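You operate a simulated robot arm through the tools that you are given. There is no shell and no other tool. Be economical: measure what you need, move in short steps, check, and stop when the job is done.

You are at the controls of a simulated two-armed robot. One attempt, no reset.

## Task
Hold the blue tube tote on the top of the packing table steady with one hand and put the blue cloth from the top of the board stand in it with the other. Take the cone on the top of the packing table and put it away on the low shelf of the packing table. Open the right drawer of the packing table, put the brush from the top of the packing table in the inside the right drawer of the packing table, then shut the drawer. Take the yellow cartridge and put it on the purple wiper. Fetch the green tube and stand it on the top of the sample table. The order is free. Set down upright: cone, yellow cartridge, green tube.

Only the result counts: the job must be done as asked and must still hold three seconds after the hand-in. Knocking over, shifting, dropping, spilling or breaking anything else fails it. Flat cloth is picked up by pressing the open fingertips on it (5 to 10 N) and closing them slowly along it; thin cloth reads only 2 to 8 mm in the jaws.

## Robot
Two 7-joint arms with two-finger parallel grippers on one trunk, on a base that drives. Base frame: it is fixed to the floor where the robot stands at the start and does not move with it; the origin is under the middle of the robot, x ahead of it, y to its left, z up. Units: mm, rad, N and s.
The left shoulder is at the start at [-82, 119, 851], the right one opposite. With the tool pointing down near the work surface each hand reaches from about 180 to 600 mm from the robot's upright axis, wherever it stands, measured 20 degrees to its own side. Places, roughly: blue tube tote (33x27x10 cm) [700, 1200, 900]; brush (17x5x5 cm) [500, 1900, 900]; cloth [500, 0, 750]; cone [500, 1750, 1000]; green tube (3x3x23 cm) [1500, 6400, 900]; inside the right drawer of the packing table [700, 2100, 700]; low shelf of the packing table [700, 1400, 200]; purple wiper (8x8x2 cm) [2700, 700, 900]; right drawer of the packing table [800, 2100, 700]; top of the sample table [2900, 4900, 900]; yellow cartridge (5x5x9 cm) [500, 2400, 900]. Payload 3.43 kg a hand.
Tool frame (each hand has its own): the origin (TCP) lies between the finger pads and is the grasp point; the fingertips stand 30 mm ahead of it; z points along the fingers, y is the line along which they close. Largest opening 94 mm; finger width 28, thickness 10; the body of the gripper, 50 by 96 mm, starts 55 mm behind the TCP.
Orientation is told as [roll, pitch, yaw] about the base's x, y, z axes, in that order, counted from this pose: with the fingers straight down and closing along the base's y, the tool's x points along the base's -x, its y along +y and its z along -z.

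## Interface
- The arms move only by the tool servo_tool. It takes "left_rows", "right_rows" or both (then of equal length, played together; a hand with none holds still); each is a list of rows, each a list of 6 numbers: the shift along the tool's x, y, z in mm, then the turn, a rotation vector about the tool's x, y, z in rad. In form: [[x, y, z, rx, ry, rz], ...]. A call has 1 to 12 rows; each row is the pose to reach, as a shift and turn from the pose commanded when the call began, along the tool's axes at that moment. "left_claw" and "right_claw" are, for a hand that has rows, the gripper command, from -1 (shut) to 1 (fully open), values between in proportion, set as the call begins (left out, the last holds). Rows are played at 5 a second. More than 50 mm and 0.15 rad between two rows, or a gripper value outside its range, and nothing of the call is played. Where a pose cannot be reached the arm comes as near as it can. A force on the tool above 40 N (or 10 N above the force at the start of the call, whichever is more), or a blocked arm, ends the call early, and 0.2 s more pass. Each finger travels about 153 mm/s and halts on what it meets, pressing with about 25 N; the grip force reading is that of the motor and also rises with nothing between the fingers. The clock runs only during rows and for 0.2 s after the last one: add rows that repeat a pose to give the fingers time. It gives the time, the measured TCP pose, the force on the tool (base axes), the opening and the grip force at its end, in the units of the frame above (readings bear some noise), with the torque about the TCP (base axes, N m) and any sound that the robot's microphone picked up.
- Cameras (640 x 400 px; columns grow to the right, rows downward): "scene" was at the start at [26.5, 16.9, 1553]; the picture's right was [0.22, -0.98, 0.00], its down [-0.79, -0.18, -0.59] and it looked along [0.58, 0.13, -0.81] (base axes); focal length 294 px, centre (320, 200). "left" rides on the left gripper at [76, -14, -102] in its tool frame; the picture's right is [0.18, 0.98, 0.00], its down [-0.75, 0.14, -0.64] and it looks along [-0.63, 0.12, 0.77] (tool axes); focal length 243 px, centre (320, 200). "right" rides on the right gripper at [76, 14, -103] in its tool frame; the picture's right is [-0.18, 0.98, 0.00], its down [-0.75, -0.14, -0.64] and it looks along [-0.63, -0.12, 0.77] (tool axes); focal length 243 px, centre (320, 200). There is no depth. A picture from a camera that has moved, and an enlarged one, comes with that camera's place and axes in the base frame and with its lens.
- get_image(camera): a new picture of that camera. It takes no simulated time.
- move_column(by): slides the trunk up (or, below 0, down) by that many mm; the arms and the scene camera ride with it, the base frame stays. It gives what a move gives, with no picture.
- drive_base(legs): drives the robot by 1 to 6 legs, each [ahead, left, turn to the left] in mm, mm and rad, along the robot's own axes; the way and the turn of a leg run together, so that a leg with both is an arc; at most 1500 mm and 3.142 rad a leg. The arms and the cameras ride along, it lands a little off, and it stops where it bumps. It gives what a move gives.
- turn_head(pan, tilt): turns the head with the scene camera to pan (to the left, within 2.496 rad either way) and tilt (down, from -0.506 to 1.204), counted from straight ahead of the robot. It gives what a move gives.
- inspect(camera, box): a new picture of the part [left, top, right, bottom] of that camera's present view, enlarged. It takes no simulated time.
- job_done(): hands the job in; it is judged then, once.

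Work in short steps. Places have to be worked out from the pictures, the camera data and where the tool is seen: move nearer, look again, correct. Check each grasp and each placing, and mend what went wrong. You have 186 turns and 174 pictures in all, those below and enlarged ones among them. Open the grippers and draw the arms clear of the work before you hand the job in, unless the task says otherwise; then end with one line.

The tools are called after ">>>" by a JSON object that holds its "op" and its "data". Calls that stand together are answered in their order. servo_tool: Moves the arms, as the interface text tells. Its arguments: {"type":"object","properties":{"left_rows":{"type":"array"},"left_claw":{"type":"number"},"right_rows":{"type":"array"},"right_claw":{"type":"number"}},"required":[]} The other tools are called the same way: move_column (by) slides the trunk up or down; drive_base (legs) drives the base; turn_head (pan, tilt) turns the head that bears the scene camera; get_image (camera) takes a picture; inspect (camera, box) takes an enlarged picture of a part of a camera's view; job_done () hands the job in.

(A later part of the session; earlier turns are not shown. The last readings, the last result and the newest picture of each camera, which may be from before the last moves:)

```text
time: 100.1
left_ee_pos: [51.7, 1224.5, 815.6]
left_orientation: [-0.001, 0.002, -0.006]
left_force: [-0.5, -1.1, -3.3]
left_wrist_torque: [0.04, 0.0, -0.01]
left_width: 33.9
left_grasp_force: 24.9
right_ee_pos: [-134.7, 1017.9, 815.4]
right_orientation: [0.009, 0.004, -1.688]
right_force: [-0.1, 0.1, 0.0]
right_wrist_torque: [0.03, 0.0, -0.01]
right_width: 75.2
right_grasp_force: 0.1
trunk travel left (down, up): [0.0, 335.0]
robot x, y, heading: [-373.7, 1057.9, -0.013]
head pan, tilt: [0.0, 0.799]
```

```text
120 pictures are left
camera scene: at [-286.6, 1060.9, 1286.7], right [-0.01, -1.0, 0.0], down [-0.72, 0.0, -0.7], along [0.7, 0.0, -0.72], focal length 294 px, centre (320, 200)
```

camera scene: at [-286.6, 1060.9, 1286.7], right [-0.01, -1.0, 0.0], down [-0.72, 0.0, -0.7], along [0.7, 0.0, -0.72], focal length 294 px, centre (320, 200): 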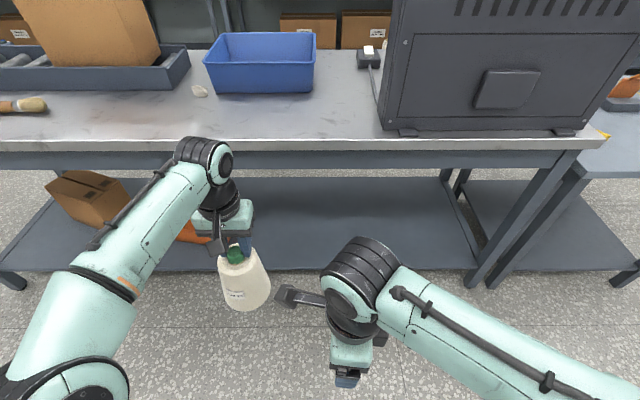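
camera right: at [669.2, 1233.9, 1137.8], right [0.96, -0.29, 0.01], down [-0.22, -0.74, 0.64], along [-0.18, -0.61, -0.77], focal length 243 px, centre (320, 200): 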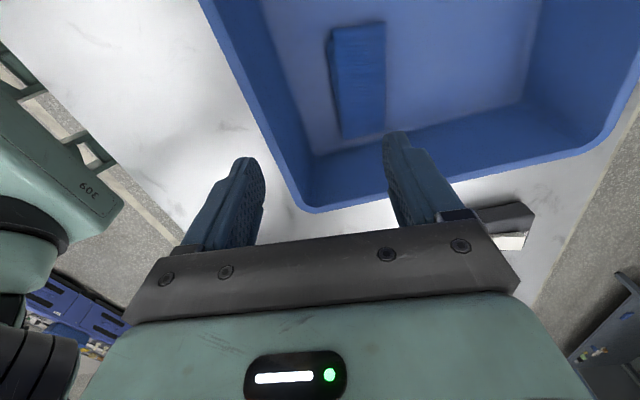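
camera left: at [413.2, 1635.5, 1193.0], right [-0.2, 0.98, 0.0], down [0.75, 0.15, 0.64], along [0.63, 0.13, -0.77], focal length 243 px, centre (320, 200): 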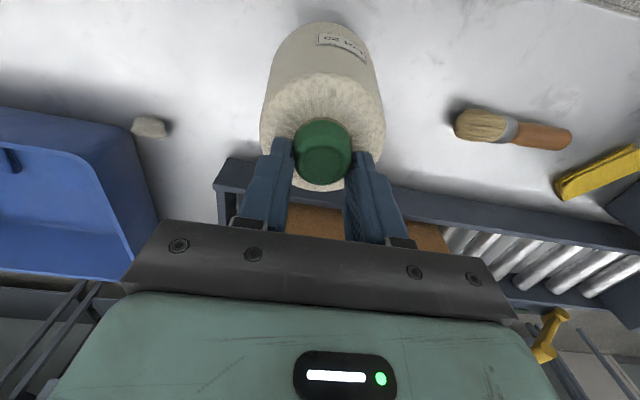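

I lower the cone to about 240 mm bottom height while extending a bit forward, still clear of the table.

>>> {"op": "servo_tool", "data": {"left_rows": [[-5, 0, 40, 0, 0, 0], [-10, 0, 80, 0, 0, 0], [-15, 0, 120, 0, 0, 0], [-20, 0, 160, 0, 0, 0], [-25, 0, 200, 0, 0, 0], [-30, 0, 240, 0, 0, 0], [-40, 0, 280, 0, 0, 0], [-50, 0, 320, 0, 0, 0], [-60, 0, 360, 0, 0, 0], [-60, 0, 380, 0, 0, 0]]}}

>>> {"op": "get_image", "data": {"camera": "scene"}}

>>> {"op": "get_image", "data": {"camera": "left"}}

```text
time: 102.3
left_ee_pos: [111.7, 1223.6, 432.9]
left_orientation: [-0.001, 0.001, -0.008]
left_force: [-0.2, 0.0, -2.3]
left_wrist_torque: [0.01, -0.02, -0.03]
left_width: 33.9
left_grasp_force: 24.9
right_ee_pos: [-135.4, 1019.0, 815.2]
right_orientation: [0.009, 0.005, -1.687]
right_force: [0.4, -0.4, -0.3]
right_wrist_torque: [0.05, 0.01, 0.01]
right_width: 75.2
right_grasp_force: 0.1
trunk travel left (down, up): [0.0, 335.0]
robot x, y, heading: [-370.5, 1059.1, -0.006]
head pan, tilt: [0.0, 0.799]
```

```text
119 pictures are left
camera scene: at [-286.4, 1061.0, 1286.7], right [-0.01, -1.0, 0.0], down [-0.72, 0.0, -0.7], along [0.7, 0.0, -0.72], focal length 294 px, centre (320, 200)
```

scene: 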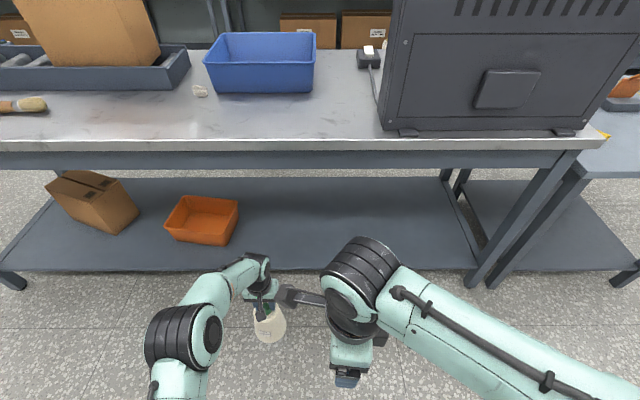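

```text
118 pictures are left
camera left: at [36.5, 1210.7, 535.3], right [-0.18, 0.98, 0.0], down [0.75, 0.14, 0.64], along [0.63, 0.11, -0.77], focal length 243 px, centre (320, 200)
```

left: 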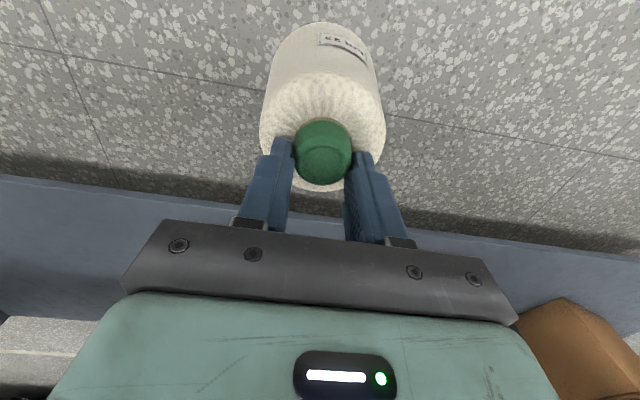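

Two views agree the shelf is at z≈152 with its edge at x≈391. The cone's bottom is at ~245, so I drive 363 mm ahead under the table top.

>>> {"op": "drive_base", "data": {"legs": [[365, 0, 0.008]]}}

>>> {"op": "get_image", "data": {"camera": "left"}}

>>> {"op": "get_image", "data": {"camera": "scene"}}

```text
time: 104.6
left_ee_pos: [473.2, 1224.5, 434.3]
left_orientation: [0.0, 0.002, -0.002]
left_force: [0.4, -0.2, -3.1]
left_wrist_torque: [0.01, -0.03, 0.07]
left_width: 34.0
left_grasp_force: 24.8
right_ee_pos: [229.1, 1018.2, 816.6]
right_orientation: [0.01, 0.004, -1.683]
right_force: [-0.3, 0.4, -0.5]
right_wrist_torque: [0.03, 0.02, 0.01]
right_width: 75.4
right_grasp_force: 0.1
trunk travel left (down, up): [0.0, 335.0]
robot x, y, heading: [-4.7, 1059.4, -0.002]
head pan, tilt: [0.0, 0.799]
```

```text
117 pictures are left
camera left: at [399.5, 1211.6, 535.8], right [-0.18, 0.98, 0.0], down [0.75, 0.14, 0.64], along [0.63, 0.12, -0.77], focal length 243 px, centre (320, 200)
```

left: 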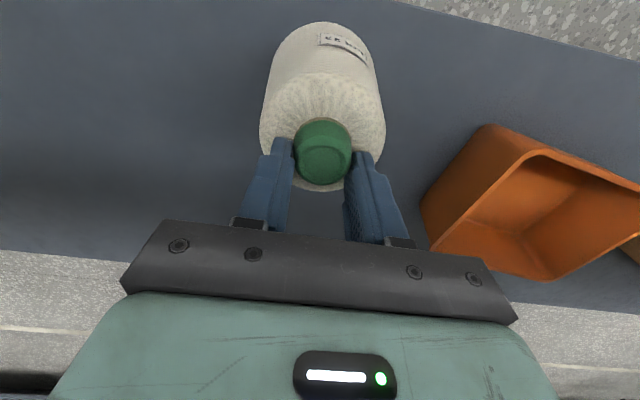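

```text
116 pictures are left
camera scene: at [77.6, 1060.1, 1286.7], right [0.0, -1.0, 0.0], down [-0.72, 0.0, -0.7], along [0.7, 0.0, -0.72], focal length 294 px, centre (320, 200)
```

scene: 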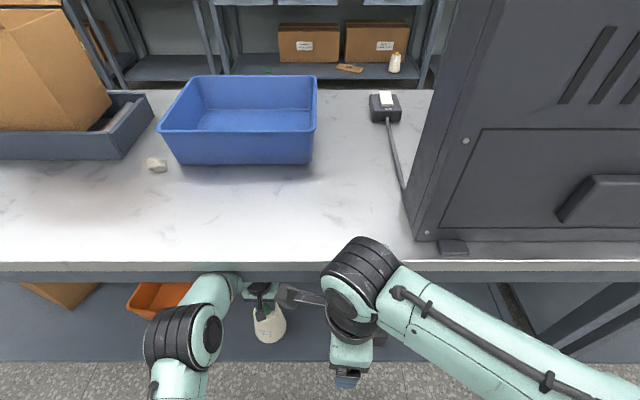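

The cone is over the shelf with room around it. I lower to just above contact, then creep.

>>> {"op": "servo_tool", "data": {"left_rows": [[-5, 0, 30, 0, 0, 0], [-10, 0, 60, 0, 0, 0], [-10, 0, 80, 0, 0, 0], [-10, 0, 84, 0, 0, 0], [-10, 0, 87, 0, 0, 0]]}}

>>> {"op": "servo_tool", "data": {"left_rows": [[0, 0, 2, 0, 0, 0], [0, 0, 4, 0, 0, 0]]}}

```text
time: 105.6
left_ee_pos: [485.9, 1225.5, 359.0]
left_orientation: [0.003, -0.005, 0.0]
left_force: [-8.3, 0.2, 17.0]
left_wrist_torque: [-0.05, 0.92, -0.04]
left_width: 34.5
left_grasp_force: 25.2
right_ee_pos: [227.7, 1018.2, 816.0]
right_orientation: [0.008, 0.004, -1.682]
right_force: [-0.2, 0.5, 0.2]
right_wrist_torque: [0.0, 0.03, 0.0]
right_width: 75.1
right_grasp_force: 0.1
trunk travel left (down, up): [0.0, 335.0]
robot x, y, heading: [-9.7, 1058.2, -0.005]
head pan, tilt: [0.0, 0.799]
stopped in row 4 (left hand): the force on the tool passed its limit at 48 N (the readings are from after the stop); the commanded pose is now the measured one
```

```text
time: 106.0
left_ee_pos: [487.8, 1226.2, 358.5]
left_orientation: [0.002, -0.004, 0.0]
left_force: [-6.6, 0.5, 13.9]
left_wrist_torque: [0.01, 0.77, 0.01]
left_width: 34.3
left_grasp_force: 25.0
right_ee_pos: [228.6, 1018.7, 816.6]
right_orientation: [0.009, 0.003, -1.682]
right_force: [0.2, 1.1, -0.2]
right_wrist_torque: [-0.01, 0.04, -0.01]
right_width: 75.1
right_grasp_force: 0.1
trunk travel left (down, up): [0.0, 335.0]
robot x, y, heading: [-8.4, 1062.5, -0.006]
head pan, tilt: [0.0, 0.799]
stopped in row 2 (left hand): the force on the tool passed its limit at 43 N (the readings are from after the stop); the commanded pose is now the measured one
```

Contact at TCP 358. I open gently and check the cone stands upright.

>>> {"op": "servo_tool", "data": {"left_rows": [[0, 0, -1, 0, 0, 0], [0, 0, -1, 0, 0, 0]]}}

>>> {"op": "servo_tool", "data": {"left_rows": [[0, 0, 0, 0, 0, 0], [0, 0, 0, 0, 0, 0], [0, 0, 0, 0, 0, 0]], "left_claw": 0.3}}

>>> {"op": "get_image", "data": {"camera": "left"}}

```text
time: 106.7
left_ee_pos: [487.3, 1227.0, 358.6]
left_orientation: [0.001, -0.005, 0.0]
left_force: [-7.1, -0.2, 16.4]
left_wrist_torque: [-0.02, 0.77, -0.01]
left_width: 34.3
left_grasp_force: 25.2
right_ee_pos: [228.0, 1018.1, 815.9]
right_orientation: [0.008, 0.002, -1.684]
right_force: [0.8, 0.3, 0.6]
right_wrist_torque: [0.02, -0.02, -0.05]
right_width: 75.2
right_grasp_force: 0.0
trunk travel left (down, up): [0.0, 335.0]
robot x, y, heading: [-7.9, 1061.5, -0.003]
head pan, tilt: [0.0, 0.799]
```

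```text
time: 107.5
left_ee_pos: [487.7, 1226.1, 359.6]
left_orientation: [0.001, -0.007, 0.0]
left_force: [2.8, -0.2, 6.7]
left_wrist_torque: [-0.07, 0.03, 0.03]
left_width: 60.8
left_grasp_force: 0.0
right_ee_pos: [229.3, 1018.5, 816.4]
right_orientation: [0.008, 0.004, -1.684]
right_force: [0.5, 0.5, 0.9]
right_wrist_torque: [0.01, -0.01, 0.02]
right_width: 75.3
right_grasp_force: 0.0
trunk travel left (down, up): [0.0, 335.0]
robot x, y, heading: [-4.4, 1062.8, 0.002]
head pan, tilt: [0.0, 0.799]
```

```text
115 pictures are left
camera left: at [411.5, 1212.4, 459.9], right [-0.18, 0.98, 0.0], down [0.75, 0.14, 0.65], along [0.64, 0.12, -0.76], focal length 243 px, centre (320, 200)
```

left: 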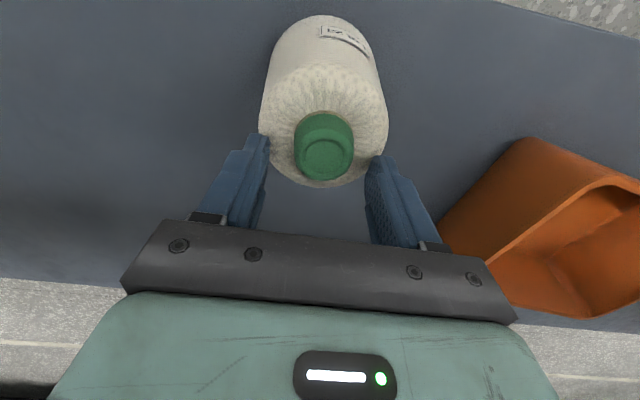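

The cone stands released. I raise the hand straight up clear of the cap, then back the base out.

>>> {"op": "servo_tool", "data": {"left_rows": [[0, 0, -20, 0, 0, 0], [0, 0, -40, 0, 0, 0], [0, 0, -65, 0, 0, 0], [0, 0, -80, 0, 0, 0]]}}

>>> {"op": "drive_base", "data": {"legs": [[-400, 0, 0]]}}

>>> {"op": "get_image", "data": {"camera": "scene"}}

```text
time: 108.5
left_ee_pos: [487.0, 1227.5, 437.2]
left_orientation: [0.001, -0.004, 0.001]
left_force: [-0.4, 0.7, -0.7]
left_wrist_torque: [0.03, 0.0, -0.01]
left_width: 61.2
left_grasp_force: 0.1
right_ee_pos: [228.9, 1018.6, 816.2]
right_orientation: [0.011, 0.004, -1.684]
right_force: [0.3, -0.3, 1.3]
right_wrist_torque: [-0.02, 0.0, 0.03]
right_width: 75.4
right_grasp_force: 0.0
trunk travel left (down, up): [0.0, 335.0]
robot x, y, heading: [-11.2, 1059.6, 0.001]
head pan, tilt: [0.0, 0.799]
```

```text
time: 111.0
left_ee_pos: [84.5, 1226.2, 437.6]
left_orientation: [0.002, -0.003, -0.003]
left_force: [0.6, 0.3, 0.5]
left_wrist_torque: [-0.01, -0.02, -0.04]
left_width: 61.1
left_grasp_force: 0.1
right_ee_pos: [-172.3, 1018.8, 816.6]
right_orientation: [0.01, 0.003, -1.683]
right_force: [0.2, 0.1, 0.2]
right_wrist_torque: [-0.02, 0.01, 0.01]
right_width: 75.3
right_grasp_force: 0.1
trunk travel left (down, up): [0.0, 335.0]
robot x, y, heading: [-409.3, 1059.7, -0.002]
head pan, tilt: [0.0, 0.799]
```

```text
114 pictures are left
camera scene: at [-325.1, 1060.4, 1286.8], right [0.0, -1.0, 0.0], down [-0.72, 0.0, -0.7], along [0.7, 0.0, -0.72], focal length 294 px, centre (320, 200)
```

scene: 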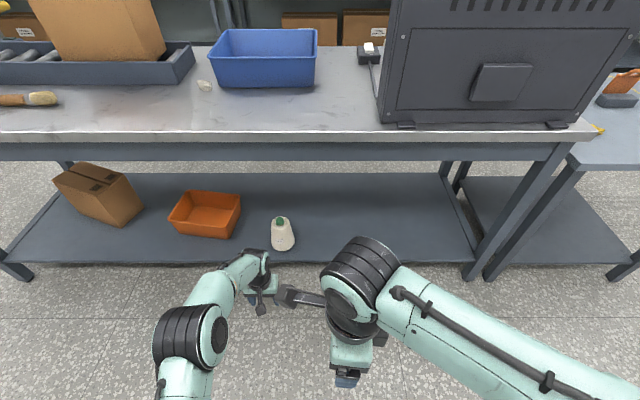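

The cone stands upright on the low shelf. I raise the hand and trunk and drive left to view the brush and yellow cartridge.

>>> {"op": "servo_tool", "data": {"left_rows": [[20, 0, -45, 0, 0, 0], [40, 0, -90, 0, 0, 0], [55, 0, -135, 0, 0, 0], [65, 0, -180, 0, 0, 0], [75, 0, -225, 0, 0, 0], [85, 0, -270, 0, 0, 0], [95, 0, -315, 0, 0, 0], [105, 0, -360, 0, 0, 0], [115, 0, -390, 0, 0, 0]]}}

>>> {"op": "move_column", "data": {"by": 275}}

>>> {"op": "drive_base", "data": {"legs": [[100, 950, 0]]}}

>>> {"op": "turn_head", "data": {"pan": 0.1, "tilt": 0.7}}

>>> {"op": "get_image", "data": {"camera": "scene"}}

```text
time: 113.0
left_ee_pos: [-29.6, 1226.1, 827.4]
left_orientation: [0.002, -0.003, -0.001]
left_force: [-0.8, -0.6, 0.1]
left_wrist_torque: [0.02, 0.0, -0.01]
left_width: 60.9
left_grasp_force: 0.0
right_ee_pos: [-173.2, 1019.5, 816.4]
right_orientation: [0.008, 0.004, -1.683]
right_force: [-0.8, -0.7, -0.5]
right_wrist_torque: [-0.01, 0.01, 0.0]
right_width: 75.1
right_grasp_force: 0.0
trunk travel left (down, up): [0.0, 335.0]
robot x, y, heading: [-411.6, 1062.5, -0.007]
head pan, tilt: [0.0, 0.799]
```

```text
time: 115.7
left_ee_pos: [-31.2, 1225.0, 1102.9]
left_orientation: [0.003, -0.002, -0.003]
left_force: [0.0, -0.5, 0.4]
left_wrist_torque: [0.05, -0.02, 0.02]
left_width: 61.1
left_grasp_force: 0.1
right_ee_pos: [-173.9, 1019.3, 1091.4]
right_orientation: [0.01, 0.001, -1.685]
right_force: [-0.3, -0.1, -0.2]
right_wrist_torque: [-0.01, 0.0, 0.0]
right_width: 75.2
right_grasp_force: 0.1
trunk travel left (down, up): [-275.0, 60.0]
robot x, y, heading: [-410.3, 1059.6, 0.001]
head pan, tilt: [0.0, 0.799]
```

```text
time: 124.5
left_ee_pos: [89.2, 2175.0, 1101.7]
left_orientation: [0.002, -0.005, -0.028]
left_force: [0.1, -0.2, -0.1]
left_wrist_torque: [0.01, 0.0, 0.0]
left_width: 61.0
left_grasp_force: 0.1
right_ee_pos: [-59.6, 1971.8, 1091.0]
right_orientation: [0.009, 0.003, -1.71]
right_force: [0.5, 0.0, 0.2]
right_wrist_torque: [0.02, 0.02, 0.04]
right_width: 75.2
right_grasp_force: 0.1
trunk travel left (down, up): [-275.0, 60.0]
robot x, y, heading: [-294.8, 2018.0, -0.031]
head pan, tilt: [0.0, 0.799]
```

```text
time: 125.2
left_ee_pos: [88.4, 2174.5, 1102.0]
left_orientation: [0.003, -0.004, -0.028]
left_force: [0.6, -0.1, -0.6]
left_wrist_torque: [0.02, -0.04, 0.0]
left_width: 61.3
left_grasp_force: 0.0
right_ee_pos: [-59.0, 1971.4, 1089.5]
right_orientation: [0.009, 0.004, -1.711]
right_force: [-0.4, -0.7, 0.2]
right_wrist_torque: [0.01, -0.01, 0.04]
right_width: 75.2
right_grasp_force: 0.1
trunk travel left (down, up): [-275.0, 60.0]
robot x, y, heading: [-293.1, 2021.1, -0.027]
head pan, tilt: [0.099, 0.7]
```

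```text
113 pictures are left
camera scene: at [-255.1, 2027.1, 1572.0], right [0.07, -1.0, 0.0], down [-0.64, -0.04, -0.76], along [0.76, 0.05, -0.64], focal length 294 px, centre (320, 200)
```

scene: 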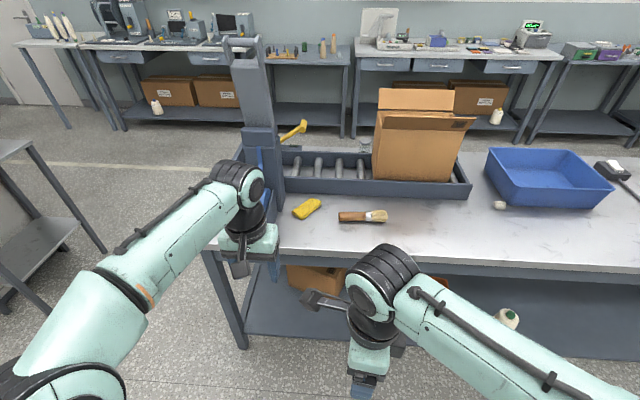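

The left arm hides the table's end. I take the left wrist view and zoom in the scene.

>>> {"op": "get_image", "data": {"camera": "left"}}

>>> {"op": "inspect", "data": {"camera": "scene", "box": [210, 130, 480, 300]}}

```text
112 pictures are left
camera left: at [12.4, 2163.4, 1203.9], right [-0.16, 0.99, 0.0], down [0.75, 0.12, 0.65], along [0.64, 0.1, -0.76], focal length 243 px, centre (320, 200)
```

left: 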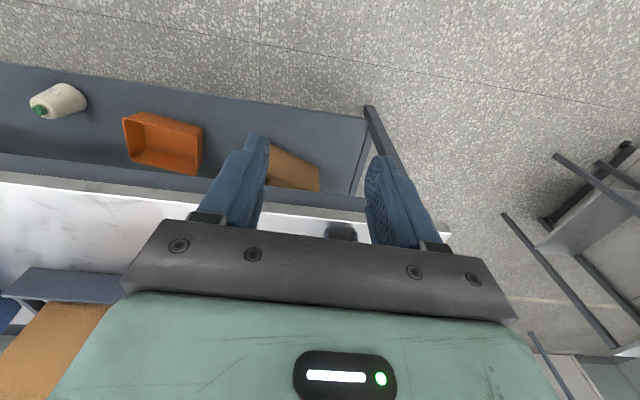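

```text
2.35 times, centred on (345, 215) of scene
camera zoom: at [-255.1, 2027.1, 1572.0], right [0.07, -1.0, 0.0], down [-0.64, -0.04, -0.76], along [0.76, 0.05, -0.64], focal length 692 px, centre (261, 165)
```

zoom: 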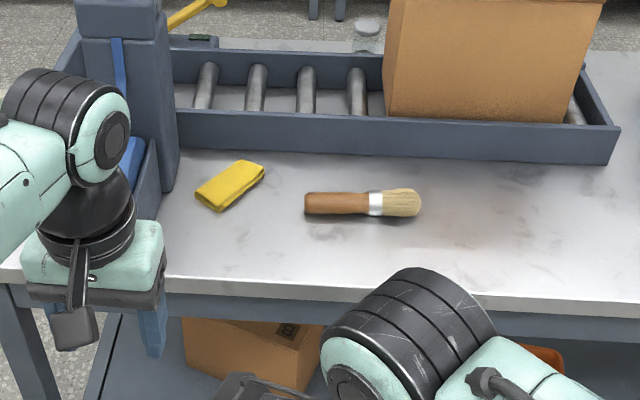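

The yellow thing by the brush is another cloth; the cartridge must be behind the tape stand. I tuck the left hand back and approach the brush with the right hand, which already closes along x.

>>> {"op": "servo_tool", "data": {"left_rows": [[45, 0, 0, 0, 0, 0], [90, 0, 0, 0, 0, 0], [135, 0, 0, 0, 0, 0], [165, 0, 0, 0, 0, 0]]}}

>>> {"op": "drive_base", "data": {"legs": [[380, 0, 0.028]]}}

>>> {"op": "get_image", "data": {"camera": "right"}}

>>> {"op": "get_image", "data": {"camera": "scene"}}

```text
time: 126.2
left_ee_pos: [-79.3, 2181.4, 1100.8]
left_orientation: [0.001, -0.004, -0.027]
left_force: [0.2, 0.6, 0.3]
left_wrist_torque: [0.0, -0.03, 0.05]
left_width: 61.2
left_grasp_force: 0.0
right_ee_pos: [-60.0, 1971.5, 1091.2]
right_orientation: [0.009, 0.003, -1.712]
right_force: [0.0, -0.4, 0.5]
right_wrist_torque: [0.02, 0.0, 0.01]
right_width: 75.2
right_grasp_force: 0.0
trunk travel left (down, up): [-275.0, 60.0]
robot x, y, heading: [-291.7, 2019.3, -0.028]
head pan, tilt: [0.099, 0.7]
```

```text
time: 128.6
left_ee_pos: [305.6, 2183.7, 1101.3]
left_orientation: [0.004, -0.002, 0.006]
left_force: [0.3, 0.5, 0.5]
left_wrist_torque: [0.05, 0.0, 0.01]
left_width: 61.0
left_grasp_force: 0.1
right_ee_pos: [330.1, 1975.3, 1088.7]
right_orientation: [0.01, 0.005, -1.676]
right_force: [0.3, -0.3, -0.7]
right_wrist_torque: [-0.03, 0.0, 0.02]
right_width: 75.0
right_grasp_force: 0.0
trunk travel left (down, up): [-275.0, 60.0]
robot x, y, heading: [93.3, 2011.7, 0.003]
head pan, tilt: [0.099, 0.7]
```

```text
110 pictures are left
camera right: at [351.0, 2047.7, 1193.0], right [0.96, -0.29, 0.01], down [-0.23, -0.74, 0.64], along [-0.18, -0.61, -0.77], focal length 243 px, centre (320, 200)
```

right: 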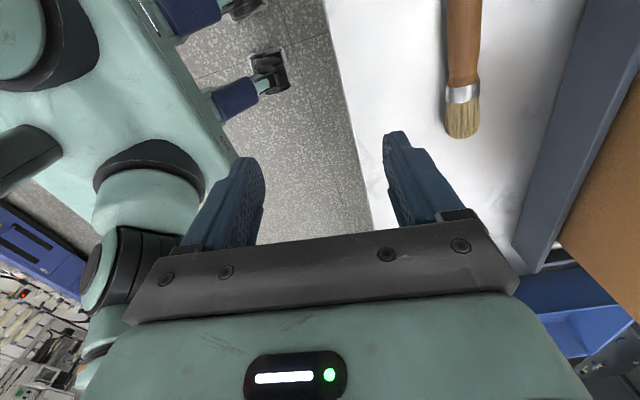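

```text
109 pictures are left
camera scene: at [133.0, 2023.7, 1572.0], right [0.1, -0.99, 0.0], down [-0.64, -0.07, -0.76], along [0.76, 0.08, -0.64], focal length 294 px, centre (320, 200)
```

scene: 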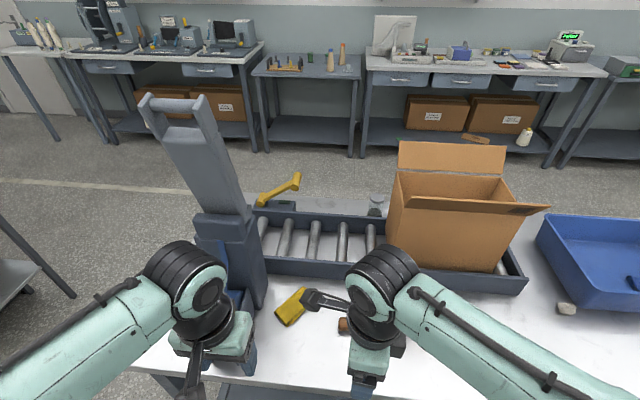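

The brush lies along y with its axis at x≈506; ferrule y≈1905, handle to ~2000. I move the right hand above the handle near y=1935.

>>> {"op": "servo_tool", "data": {"right_rows": [[-5, 40, 20, 0, 0, -0.05], [-10, 80, 45, 0, 0, -0.1], [-15, 120, 70, 0, 0, -0.105], [-20, 160, 95, 0, 0, -0.105], [-21, 179, 130, 0, 0, -0.105], [-21, 179, 160, 0, 0, -0.105]], "right_claw": 0.6}}

>>> {"op": "get_image", "data": {"camera": "right"}}

```text
time: 130.0
left_ee_pos: [304.2, 2183.4, 1100.9]
left_orientation: [0.003, -0.002, 0.005]
left_force: [0.0, 0.3, 0.1]
left_wrist_torque: [-0.01, 0.0, 0.0]
left_width: 61.1
left_grasp_force: 0.0
right_ee_pos: [506.7, 1935.8, 932.2]
right_orientation: [0.011, 0.002, -1.571]
right_force: [0.3, -0.6, 0.8]
right_wrist_torque: [0.02, 0.04, -0.01]
right_width: 75.2
right_grasp_force: 0.0
trunk travel left (down, up): [-275.0, 60.0]
robot x, y, heading: [94.1, 2015.3, 0.002]
head pan, tilt: [0.099, 0.7]
```

```text
108 pictures are left
camera right: at [519.3, 2011.4, 1034.4], right [0.98, -0.19, 0.01], down [-0.15, -0.76, 0.64], along [-0.11, -0.63, -0.77], focal length 243 px, centre (320, 200)
```

right: 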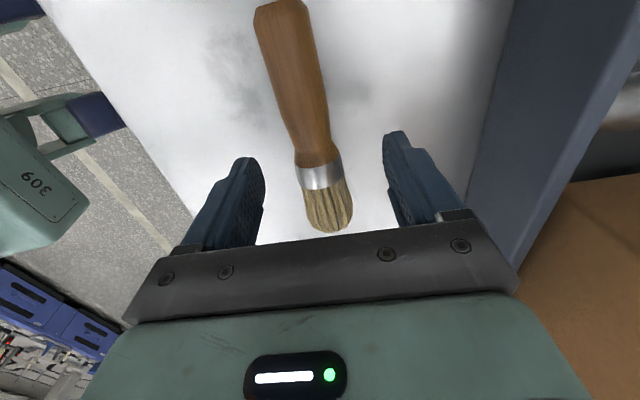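

Brush axis at x≈500, so I shift 6 mm, descend to z≈877 and close.

>>> {"op": "servo_tool", "data": {"right_rows": [[0, -6, 25, 0, 0, 0], [0, -6, 45, 0, 0, 0], [0, -6, 54, 0, 0, 0]]}}

>>> {"op": "servo_tool", "data": {"right_rows": [[0, 0, 0, 0, 0, 0], [0, 0, 0, 0, 0, 0], [0, 0, 0, 0, 0, 0]], "right_claw": -0.2}}

>>> {"op": "servo_tool", "data": {"right_rows": [[0, 0, 0, 0, 0, 0], [0, 0, 0, 0, 0, 0], [0, 0, 0, 0, 0, 0]], "right_claw": -1}}

>>> {"op": "servo_tool", "data": {"right_rows": [[0, 0, -40, 0, 0, 0], [0, 0, -85, 0, 0, 0], [0, 0, -130, 0, 0, 0], [0, 0, -150, 0, 0, 0]]}}

>>> {"op": "get_image", "data": {"camera": "right"}}

```text
time: 130.8
left_ee_pos: [303.5, 2182.9, 1102.2]
left_orientation: [0.002, -0.004, 0.004]
left_force: [-0.4, 0.4, 0.1]
left_wrist_torque: [0.01, -0.01, 0.0]
left_width: 61.2
left_grasp_force: 0.0
right_ee_pos: [501.8, 1937.7, 881.0]
right_orientation: [0.013, 0.003, -1.572]
right_force: [-0.3, -1.1, 11.0]
right_wrist_torque: [-0.15, 0.52, 0.04]
right_width: 75.4
right_grasp_force: 0.4
trunk travel left (down, up): [-275.0, 60.0]
robot x, y, heading: [88.5, 2017.5, 0.005]
head pan, tilt: [0.099, 0.7]
```

```text
time: 131.6
left_ee_pos: [302.1, 2184.2, 1102.1]
left_orientation: [0.0, -0.009, 0.005]
left_force: [-0.6, 0.5, 0.0]
left_wrist_torque: [-0.02, -0.01, -0.02]
left_width: 61.1
left_grasp_force: 0.1
right_ee_pos: [499.3, 1936.9, 879.5]
right_orientation: [0.009, 0.002, -1.572]
right_force: [-17.0, 1.2, 20.1]
right_wrist_torque: [-0.15, 1.07, -0.25]
right_width: 47.3
right_grasp_force: 8.0
trunk travel left (down, up): [-275.0, 60.0]
robot x, y, heading: [91.9, 2017.6, 0.007]
head pan, tilt: [0.099, 0.7]
```

```text
time: 132.4
left_ee_pos: [302.8, 2184.0, 1101.9]
left_orientation: [0.001, -0.004, 0.006]
left_force: [-0.4, -0.2, -0.1]
left_wrist_torque: [-0.02, -0.02, -0.01]
left_width: 61.3
left_grasp_force: 0.1
right_ee_pos: [500.2, 1936.3, 880.3]
right_orientation: [0.012, 0.0, -1.572]
right_force: [-9.7, 2.8, 20.3]
right_wrist_torque: [-0.12, 0.81, -0.08]
right_width: 33.1
right_grasp_force: 25.0
trunk travel left (down, up): [-275.0, 60.0]
robot x, y, heading: [92.6, 2016.0, 0.01]
head pan, tilt: [0.099, 0.7]
```

```text
time: 133.4
left_ee_pos: [304.7, 2182.3, 1101.7]
left_orientation: [0.002, -0.003, 0.005]
left_force: [0.4, -0.1, -0.4]
left_wrist_torque: [0.04, 0.0, 0.01]
left_width: 61.5
left_grasp_force: 0.1
right_ee_pos: [500.7, 1936.2, 1029.5]
right_orientation: [0.01, 0.002, -1.573]
right_force: [0.2, 0.0, -0.4]
right_wrist_torque: [0.01, 0.02, -0.03]
right_width: 32.4
right_grasp_force: 24.8
trunk travel left (down, up): [-275.0, 60.0]
robot x, y, heading: [93.7, 2013.8, 0.003]
head pan, tilt: [0.099, 0.7]
```

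```text
107 pictures are left
camera right: at [513.0, 2011.3, 1131.7], right [0.98, -0.19, 0.01], down [-0.15, -0.75, 0.64], along [-0.11, -0.63, -0.77], focal length 243 px, centre (320, 200)
```

right: 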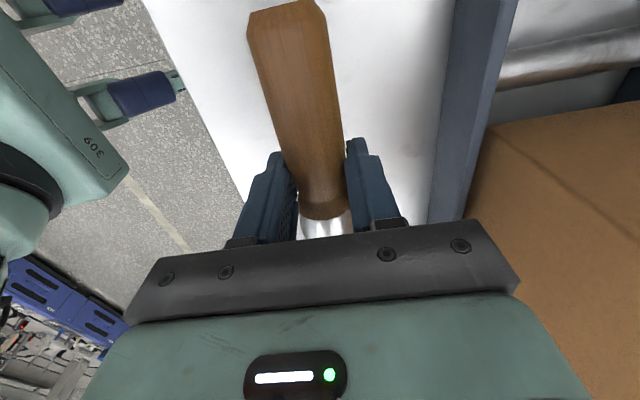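

The brush is held firmly. I pull it back, then drive back and left to view the cartridge at the table's end.

>>> {"op": "servo_tool", "data": {"right_rows": [[0, -45, -10, 0, 0, 0], [0, -90, -20, 0, 0, 0], [0, -135, -30, 0, 0, 0], [0, -175, -40, 0, 0, 0]]}}

>>> {"op": "drive_base", "data": {"legs": [[-300, 0, 0], [0, 330, 0]]}}

>>> {"op": "turn_head", "data": {"pan": 0, "tilt": 0.7}}

>>> {"op": "get_image", "data": {"camera": "scene"}}

```text
time: 134.4
left_ee_pos: [303.1, 2182.8, 1102.5]
left_orientation: [0.002, -0.008, 0.004]
left_force: [1.4, 0.0, 0.7]
left_wrist_torque: [-0.01, -0.01, -0.01]
left_width: 61.2
left_grasp_force: 0.1
right_ee_pos: [323.8, 1935.7, 1065.6]
right_orientation: [0.009, 0.002, -1.572]
right_force: [-0.3, 0.1, -0.2]
right_wrist_torque: [0.01, -0.02, 0.0]
right_width: 32.9
right_grasp_force: 25.6
trunk travel left (down, up): [-275.0, 60.0]
robot x, y, heading: [95.8, 2012.9, 0.002]
head pan, tilt: [0.099, 0.7]
```

```text
time: 139.5
left_ee_pos: [0.3, 2504.8, 1101.9]
left_orientation: [0.002, -0.003, 0.004]
left_force: [-0.1, 0.0, 0.4]
left_wrist_torque: [0.01, 0.01, 0.01]
left_width: 61.0
left_grasp_force: 0.1
right_ee_pos: [23.1, 2255.2, 1065.8]
right_orientation: [0.008, 0.002, -1.575]
right_force: [-0.4, 0.0, -0.2]
right_wrist_torque: [0.03, -0.04, -0.04]
right_width: 31.9
right_grasp_force: 25.3
trunk travel left (down, up): [-275.0, 60.0]
robot x, y, heading: [-207.3, 2332.5, 0.001]
head pan, tilt: [0.099, 0.7]
```

```text
time: 140.2
left_ee_pos: [1.2, 2504.5, 1101.4]
left_orientation: [0.001, -0.004, 0.004]
left_force: [-0.1, 0.2, -0.2]
left_wrist_torque: [-0.01, 0.0, 0.0]
left_width: 61.0
left_grasp_force: 0.0
right_ee_pos: [22.1, 2256.8, 1065.4]
right_orientation: [0.007, 0.003, -1.574]
right_force: [0.2, -0.9, -0.9]
right_wrist_torque: [0.0, 0.02, 0.02]
right_width: 31.7
right_grasp_force: 25.0
trunk travel left (down, up): [-275.0, 60.0]
robot x, y, heading: [-208.2, 2335.4, 0.007]
head pan, tilt: [0.0, 0.7]
```

```text
106 pictures are left
camera scene: at [-170.1, 2336.3, 1572.0], right [0.0, -1.0, 0.0], down [-0.64, 0.0, -0.76], along [0.76, 0.0, -0.64], focal length 294 px, centre (320, 200)
```

scene: 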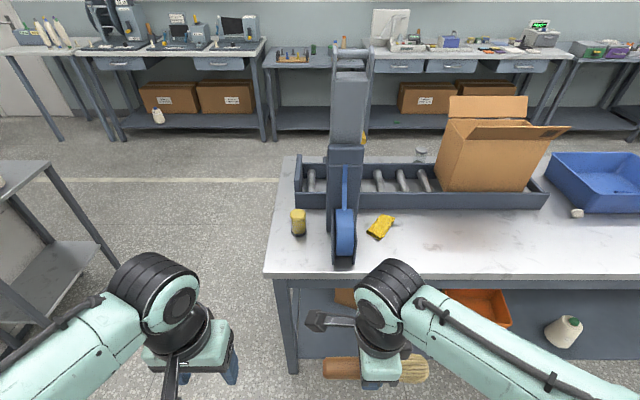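

The yellow cartridge stands at about [515,2407], beside the tape stand (its left face near y≈2310). I approach with the left hand, keeping the right arm short of the stand.

>>> {"op": "drive_base", "data": {"legs": [[200, -65, 0]]}}

>>> {"op": "servo_tool", "data": {"left_rows": [[-45, -5, 0, 0, 0, 0], [-90, -10, 0, 0, 0, 0], [-135, -15, 0, 0, 0, 0], [-180, -20, 0, 0, 0, 0], [-220, -25, 0, 0, 0, 0]], "left_claw": 0.6}}

>>> {"op": "get_image", "data": {"camera": "left"}}

>>> {"op": "get_image", "data": {"camera": "scene"}}

```text
time: 141.8
left_ee_pos: [199.8, 2439.5, 1101.4]
left_orientation: [0.002, -0.003, 0.006]
left_force: [-0.4, -0.5, -0.2]
left_wrist_torque: [-0.01, 0.03, 0.02]
left_width: 61.0
left_grasp_force: 0.1
right_ee_pos: [220.7, 2191.2, 1065.8]
right_orientation: [0.008, 0.001, -1.57]
right_force: [0.1, 0.0, -0.8]
right_wrist_torque: [0.01, 0.02, 0.02]
right_width: 31.7
right_grasp_force: 24.8
trunk travel left (down, up): [-275.0, 60.0]
robot x, y, heading: [-9.0, 2270.0, 0.001]
head pan, tilt: [0.0, 0.7]
```

```text
time: 143.0
left_ee_pos: [419.7, 2416.3, 1102.0]
left_orientation: [0.002, -0.003, 0.006]
left_force: [-0.1, 0.1, 0.3]
left_wrist_torque: [0.01, 0.02, 0.0]
left_width: 75.1
left_grasp_force: 0.1
right_ee_pos: [221.8, 2191.8, 1066.5]
right_orientation: [0.009, 0.001, -1.57]
right_force: [-0.2, -2.0, -0.2]
right_wrist_torque: [0.02, 0.0, -0.02]
right_width: 31.6
right_grasp_force: 24.6
trunk travel left (down, up): [-275.0, 60.0]
robot x, y, heading: [-14.4, 2270.9, 0.007]
head pan, tilt: [0.0, 0.7]
```

```text
105 pictures are left
camera left: at [344.1, 2403.1, 1204.1], right [-0.19, 0.98, 0.0], down [0.75, 0.14, 0.64], along [0.63, 0.12, -0.76], focal length 243 px, centre (320, 200)
```

left: 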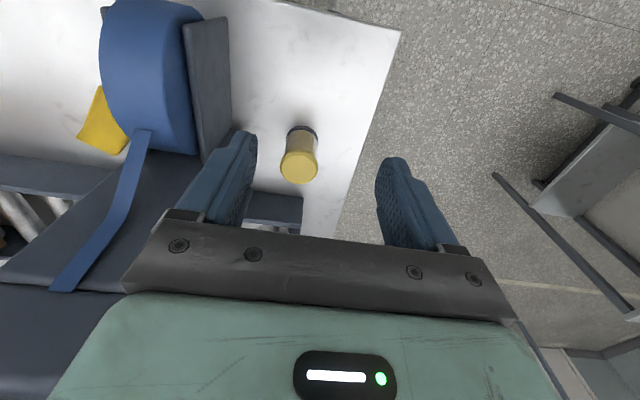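

```text
104 pictures are left
camera scene: at [30.4, 2270.9, 1572.0], right [0.01, -1.0, 0.0], down [-0.64, 0.0, -0.76], along [0.76, 0.0, -0.64], focal length 294 px, centre (320, 200)
```

scene: 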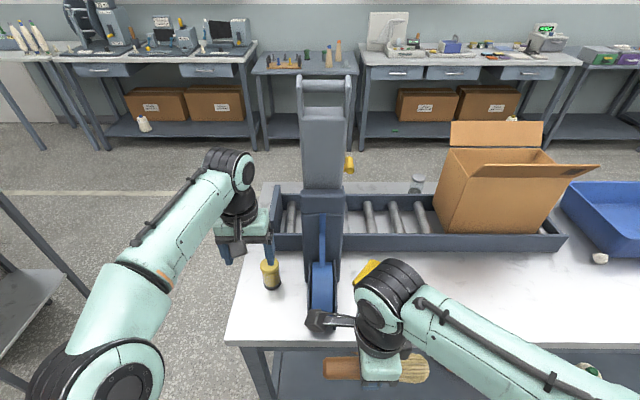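

The cartridge top is at [529,2409,915]. I move above it and look.

>>> {"op": "servo_tool", "data": {"left_rows": [[-40, -3, 25, 0, 0, 0], [-80, -6, 50, 0, 0, 0], [-109, -8, 80, 0, 0, 0], [-109, -8, 110, 0, 0, 0], [-109, -8, 125, 0, 0, 0]]}}

>>> {"op": "get_image", "data": {"camera": "left"}}

```text
time: 144.2
left_ee_pos: [523.9, 2410.1, 977.0]
left_orientation: [0.002, -0.005, 0.006]
left_force: [-0.5, -0.4, 0.0]
left_wrist_torque: [0.02, 0.01, 0.0]
left_width: 75.1
left_grasp_force: 0.0
left hand out of reach, approached as far as the arm can: row 2, 3, 4, 5
right_ee_pos: [218.9, 2190.6, 1065.5]
right_orientation: [0.009, 0.0, -1.571]
right_force: [-0.4, 0.4, -0.7]
right_wrist_torque: [-0.02, -0.01, 0.0]
right_width: 31.8
right_grasp_force: 25.2
trunk travel left (down, up): [-275.0, 60.0]
robot x, y, heading: [-12.5, 2268.3, 0.001]
head pan, tilt: [0.0, 0.7]
```

```text
103 pictures are left
camera left: at [448.2, 2396.3, 1078.9], right [-0.19, 0.98, 0.0], down [0.75, 0.14, 0.65], along [0.63, 0.12, -0.76], focal length 243 px, centre (320, 200)
```

left: 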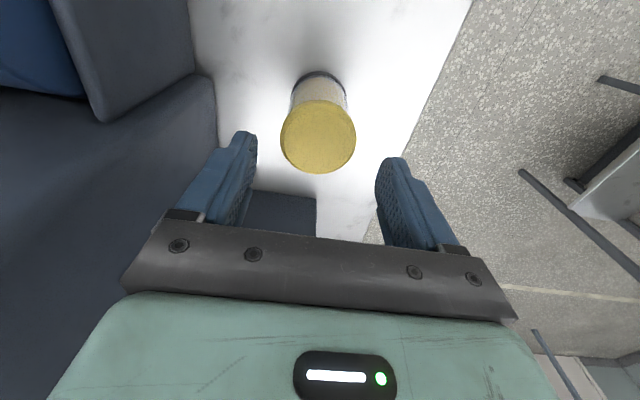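

Top is at [519,2409,928], well centred. I descend 78 mm and close.

>>> {"op": "servo_tool", "data": {"left_rows": [[3, 0, 25, 0, 0, 0], [5, 0, 50, 0, 0, 0], [5, 0, 70, 0, 0, 0], [5, 0, 78, 0, 0, 0]]}}

>>> {"op": "get_image", "data": {"camera": "left"}}

```text
time: 145.2
left_ee_pos: [519.0, 2408.2, 898.9]
left_orientation: [0.001, -0.003, 0.008]
left_force: [0.6, 0.5, -0.1]
left_wrist_torque: [0.0, -0.01, -0.03]
left_width: 75.3
left_grasp_force: 0.0
right_ee_pos: [219.7, 2192.5, 1065.6]
right_orientation: [0.008, 0.003, -1.571]
right_force: [0.2, 0.2, -1.4]
right_wrist_torque: [0.0, 0.02, -0.01]
right_width: 31.7
right_grasp_force: 24.4
trunk travel left (down, up): [-275.0, 60.0]
robot x, y, heading: [-14.0, 2269.6, 0.007]
head pan, tilt: [0.0, 0.7]
```

```text
102 pictures are left
camera left: at [444.7, 2394.6, 1000.5], right [-0.19, 0.98, 0.0], down [0.75, 0.14, 0.65], along [0.63, 0.12, -0.76], focal length 243 px, centre (320, 200)
```

left: 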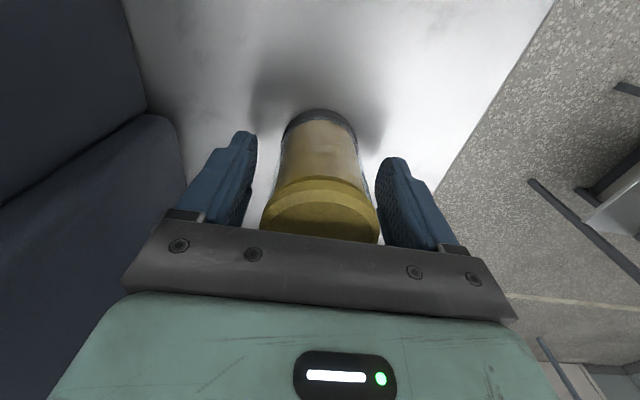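

The cartridge sits between the fingers. I close and lift.

>>> {"op": "servo_tool", "data": {"left_rows": [[0, 0, 0, 0, 0, 0], [0, 0, 0, 0, 0, 0]], "left_claw": 0.2}}

>>> {"op": "servo_tool", "data": {"left_rows": [[0, 0, 0, 0, 0, 0], [0, 0, 0, 0, 0, 0], [0, 0, 0, 0, 0, 0]], "left_claw": -1}}

>>> {"op": "servo_tool", "data": {"left_rows": [[0, 0, -15, 0, 0, 0], [0, 0, -40, 0, 0, 0], [0, 0, -80, 0, 0, 0], [20, 0, -115, 0, 0, 0], [50, 0, -150, 0, 0, 0]]}}

>>> {"op": "get_image", "data": {"camera": "left"}}

```text
time: 145.8
left_ee_pos: [520.5, 2408.8, 898.3]
left_orientation: [0.002, -0.005, 0.005]
left_force: [-0.1, 0.0, 0.0]
left_wrist_torque: [0.0, 0.01, 0.02]
left_width: 56.2
left_grasp_force: 0.0
right_ee_pos: [220.9, 2192.1, 1067.1]
right_orientation: [0.009, 0.002, -1.572]
right_force: [-0.9, -0.2, -1.5]
right_wrist_torque: [-0.01, -0.01, -0.01]
right_width: 31.4
right_grasp_force: 25.3
trunk travel left (down, up): [-275.0, 60.0]
robot x, y, heading: [-6.2, 2271.6, 0.003]
head pan, tilt: [0.0, 0.7]
```

```text
time: 146.6
left_ee_pos: [520.4, 2409.1, 898.9]
left_orientation: [0.001, -0.004, 0.005]
left_force: [0.6, -0.3, 0.4]
left_wrist_torque: [-0.06, -0.01, 0.04]
left_width: 49.9
left_grasp_force: 25.3
right_ee_pos: [220.8, 2192.1, 1064.8]
right_orientation: [0.008, 0.004, -1.572]
right_force: [0.7, 0.0, -0.7]
right_wrist_torque: [0.03, 0.02, -0.01]
right_width: 31.6
right_grasp_force: 24.6
trunk travel left (down, up): [-275.0, 60.0]
robot x, y, heading: [-6.4, 2269.8, 0.005]
head pan, tilt: [0.0, 0.7]
```

```text
time: 147.8
left_ee_pos: [467.0, 2406.9, 1049.0]
left_orientation: [0.001, -0.003, 0.005]
left_force: [-0.1, -0.8, -2.2]
left_wrist_torque: [0.01, -0.02, 0.02]
left_width: 49.5
left_grasp_force: 25.4
right_ee_pos: [219.0, 2191.9, 1065.6]
right_orientation: [0.01, 0.002, -1.571]
right_force: [-0.7, -0.2, -1.5]
right_wrist_torque: [0.04, -0.01, 0.03]
right_width: 31.4
right_grasp_force: 25.3
trunk travel left (down, up): [-275.0, 60.0]
robot x, y, heading: [-11.5, 2267.2, 0.006]
head pan, tilt: [0.0, 0.7]
```

```text
101 pictures are left
camera left: at [392.3, 2393.0, 1150.5], right [-0.19, 0.98, 0.0], down [0.75, 0.14, 0.65], along [0.63, 0.12, -0.76], focal length 243 px, centre (320, 200)
```

left: 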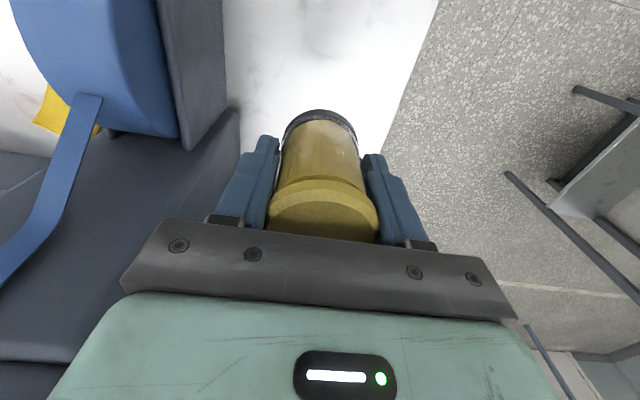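

Cartridge held. I tuck the left hand and drive around the table's left end into the aisle in legs.

>>> {"op": "servo_tool", "data": {"left_rows": [[45, 0, -10, 0, 0, 0], [90, 0, -20, 0, 0, 0], [135, 5, -30, 0, 0, 0], [180, 10, -40, 0, 0, 0], [225, 15, -50, 0, 0, 0], [250, 20, -55, 0, 0, 0]]}}

>>> {"op": "drive_base", "data": {"legs": [[-250, 0, 0], [0, 790, 0]]}}

>>> {"op": "turn_head", "data": {"pan": 0, "tilt": 0.5}}

>>> {"op": "get_image", "data": {"camera": "scene"}}

```text
time: 149.2
left_ee_pos: [217.4, 2425.7, 1103.1]
left_orientation: [0.001, -0.005, 0.008]
left_force: [-0.3, 0.3, -1.5]
left_wrist_torque: [-0.02, 0.02, 0.01]
left_width: 49.3
left_grasp_force: 24.8
right_ee_pos: [220.2, 2192.2, 1066.7]
right_orientation: [0.008, 0.001, -1.571]
right_force: [-0.1, 0.4, 0.1]
right_wrist_torque: [0.02, 0.01, 0.0]
right_width: 31.7
right_grasp_force: 25.3
trunk travel left (down, up): [-275.0, 60.0]
robot x, y, heading: [-8.9, 2268.8, 0.007]
head pan, tilt: [0.0, 0.7]
```

```text
time: 157.7
left_ee_pos: [-36.4, 3189.6, 1103.3]
left_orientation: [0.002, -0.003, 0.01]
left_force: [0.4, -0.1, -1.8]
left_wrist_torque: [0.0, 0.03, 0.03]
left_width: 49.7
left_grasp_force: 25.3
right_ee_pos: [-33.6, 2954.4, 1065.2]
right_orientation: [0.01, 0.002, -1.566]
right_force: [-0.1, 0.5, -0.5]
right_wrist_torque: [0.0, 0.0, 0.0]
right_width: 31.4
right_grasp_force: 25.1
trunk travel left (down, up): [-275.0, 60.0]
robot x, y, heading: [-265.0, 3030.9, 0.013]
head pan, tilt: [0.0, 0.7]
```

```text
time: 158.4
left_ee_pos: [-38.3, 3188.5, 1103.7]
left_orientation: [0.001, -0.003, 0.01]
left_force: [-0.3, -0.5, -2.6]
left_wrist_torque: [0.01, 0.0, 0.0]
left_width: 49.5
left_grasp_force: 25.3
right_ee_pos: [-34.6, 2955.8, 1066.6]
right_orientation: [0.009, 0.002, -1.567]
right_force: [0.2, 0.5, -0.9]
right_wrist_torque: [0.01, 0.01, 0.01]
right_width: 31.5
right_grasp_force: 25.1
trunk travel left (down, up): [-275.0, 60.0]
robot x, y, heading: [-268.2, 3036.9, 0.01]
head pan, tilt: [0.0, 0.499]
```

```text
100 pictures are left
camera scene: at [-220.3, 3033.9, 1589.7], right [0.01, -1.0, 0.0], down [-0.48, -0.01, -0.88], along [0.88, 0.01, -0.48], focal length 294 px, centre (320, 200)
```

scene: 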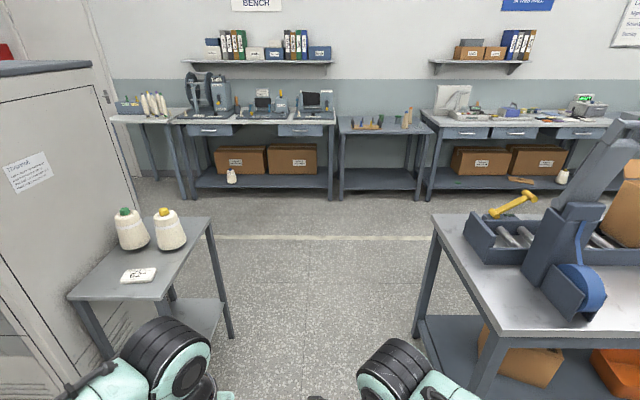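

The lane between the small table and packing table is about 1.1 m wide and I am centred. I drive through and along the aisle toward the purple wiper.

>>> {"op": "drive_base", "data": {"legs": [[1400, 0, -0.01], [480, 0, 0], [0, -1400, 0]]}}

>>> {"op": "turn_head", "data": {"pan": -0.5, "tilt": 0.5}}

>>> {"op": "get_image", "data": {"camera": "scene"}}

>>> {"op": "turn_head", "data": {"pan": 2.3, "tilt": 0.5}}

>>> {"op": "get_image", "data": {"camera": "scene"}}

```text
time: 180.0
left_ee_pos: [1836.8, 1782.3, 1103.7]
left_orientation: [0.002, -0.004, 0.009]
left_force: [0.0, 0.8, -1.1]
left_wrist_torque: [-0.02, -0.02, 0.01]
left_width: 49.6
left_grasp_force: 25.4
right_ee_pos: [1838.3, 1550.1, 1066.5]
right_orientation: [0.009, 0.001, -1.568]
right_force: [0.3, -0.3, -0.5]
right_wrist_torque: [0.04, 0.01, 0.03]
right_width: 31.6
right_grasp_force: 25.2
trunk travel left (down, up): [-275.0, 60.0]
robot x, y, heading: [1607.7, 1627.9, 0.003]
head pan, tilt: [0.0, 0.499]
```

```text
time: 180.9
left_ee_pos: [1836.2, 1783.6, 1103.1]
left_orientation: [0.001, -0.005, 0.01]
left_force: [-0.1, 0.2, -2.1]
left_wrist_torque: [0.0, 0.01, 0.01]
left_width: 49.6
left_grasp_force: 24.4
right_ee_pos: [1839.4, 1549.2, 1065.7]
right_orientation: [0.009, 0.002, -1.566]
right_force: [0.1, -0.3, -1.3]
right_wrist_torque: [0.01, 0.01, -0.01]
right_width: 31.8
right_grasp_force: 25.0
trunk travel left (down, up): [-275.0, 60.0]
robot x, y, heading: [1606.0, 1628.8, 0.007]
head pan, tilt: [-0.499, 0.499]
```

```text
99 pictures are left
camera scene: at [1642.3, 1584.5, 1589.7], right [-0.47, -0.88, 0.0], down [-0.42, 0.23, -0.88], along [0.77, -0.41, -0.48], focal length 294 px, centre (320, 200)
```

scene: 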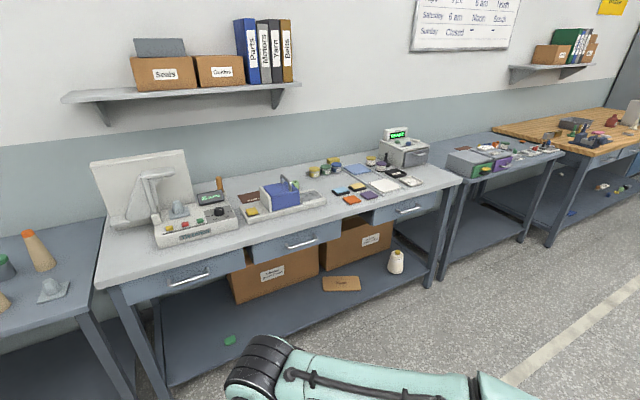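

```text
time: 183.4
left_ee_pos: [1836.1, 1782.2, 1103.6]
left_orientation: [0.002, -0.004, 0.009]
left_force: [0.6, 0.0, -1.6]
left_wrist_torque: [-0.02, -0.02, 0.04]
left_width: 49.8
left_grasp_force: 25.3
right_ee_pos: [1838.7, 1548.9, 1066.4]
right_orientation: [0.008, 0.001, -1.567]
right_force: [0.1, -0.3, -1.0]
right_wrist_torque: [0.03, 0.01, 0.01]
right_width: 31.5
right_grasp_force: 25.2
trunk travel left (down, up): [-275.0, 60.0]
robot x, y, heading: [1605.1, 1632.3, 0.01]
head pan, tilt: [2.3, 0.499]
```

```text
98 pictures are left
camera scene: at [1500.8, 1694.5, 1589.7], right [0.74, 0.67, 0.0], down [0.32, -0.35, -0.88], along [-0.59, 0.65, -0.48], focal length 294 px, centre (320, 200)
```

scene: 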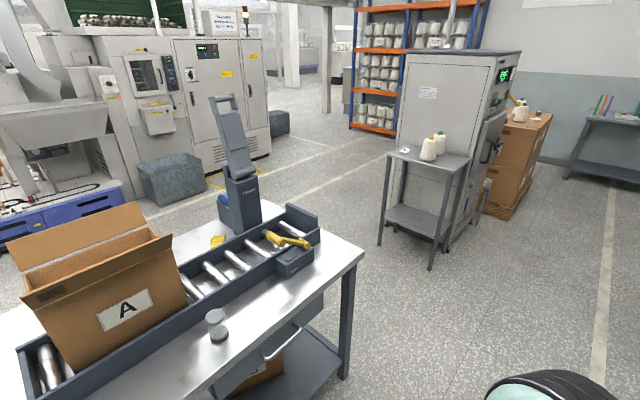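

The purple pad is at about [2676,748] on the middle bench. I drive in front of it and look closer.

>>> {"op": "drive_base", "data": {"legs": [[0, -1030, 0], [480, 0, 0]]}}

>>> {"op": "turn_head", "data": {"pan": 0.2, "tilt": 0.8}}

>>> {"op": "get_image", "data": {"camera": "scene"}}

>>> {"op": "get_image", "data": {"camera": "left"}}

```text
time: 195.1
left_ee_pos: [2329.3, 789.2, 1102.0]
left_orientation: [0.003, -0.004, 0.036]
left_force: [-0.1, 0.6, -1.5]
left_wrist_torque: [0.0, 0.03, -0.01]
left_width: 49.8
left_grasp_force: 24.8
right_ee_pos: [2339.1, 555.9, 1065.8]
right_orientation: [0.007, 0.003, -1.542]
right_force: [-0.5, 0.4, -0.5]
right_wrist_torque: [0.03, 0.01, -0.01]
right_width: 31.1
right_grasp_force: 24.9
trunk travel left (down, up): [-275.0, 60.0]
robot x, y, heading: [2104.5, 626.5, 0.034]
head pan, tilt: [2.3, 0.499]
```

```text
time: 197.1
left_ee_pos: [2329.8, 789.0, 1103.7]
left_orientation: [0.001, -0.003, 0.034]
left_force: [-0.4, -0.5, -1.9]
left_wrist_torque: [0.01, 0.01, -0.03]
left_width: 49.5
left_grasp_force: 25.0
right_ee_pos: [2338.0, 554.0, 1066.2]
right_orientation: [0.01, 0.001, -1.543]
right_force: [-0.2, 0.3, -0.6]
right_wrist_torque: [0.04, 0.02, 0.01]
right_width: 31.3
right_grasp_force: 25.1
trunk travel left (down, up): [-275.0, 60.0]
robot x, y, heading: [2103.5, 631.2, 0.035]
head pan, tilt: [0.201, 0.799]
```

```text
97 pictures are left
camera scene: at [2137.4, 645.5, 1563.8], right [0.23, -0.97, 0.0], down [-0.7, -0.17, -0.7], along [0.68, 0.16, -0.72], focal length 294 px, centre (320, 200)
```

scene: 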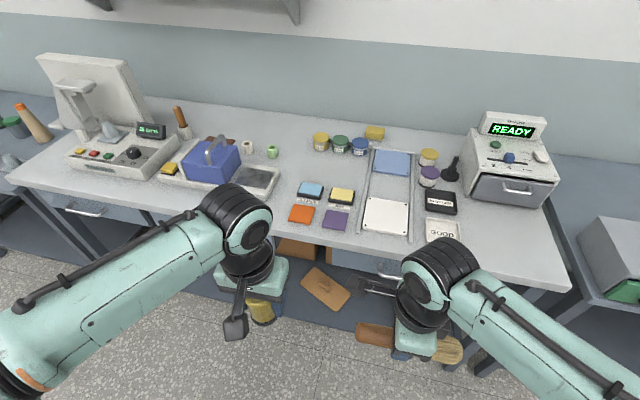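

```text
96 pictures are left
camera left: at [2253.9, 772.8, 1205.5], right [-0.22, 0.98, 0.0], down [0.75, 0.17, 0.65], along [0.63, 0.14, -0.76], focal length 243 px, centre (320, 200)
```

left: 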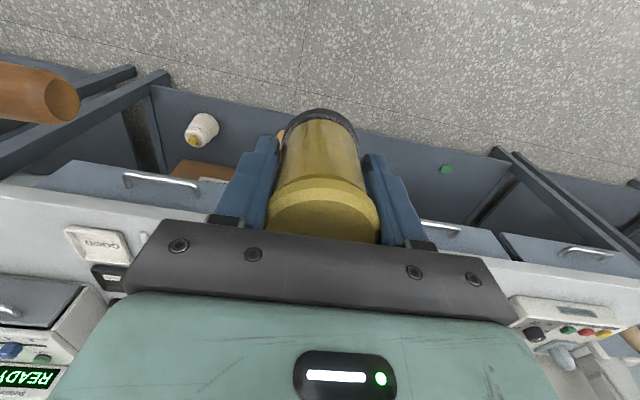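

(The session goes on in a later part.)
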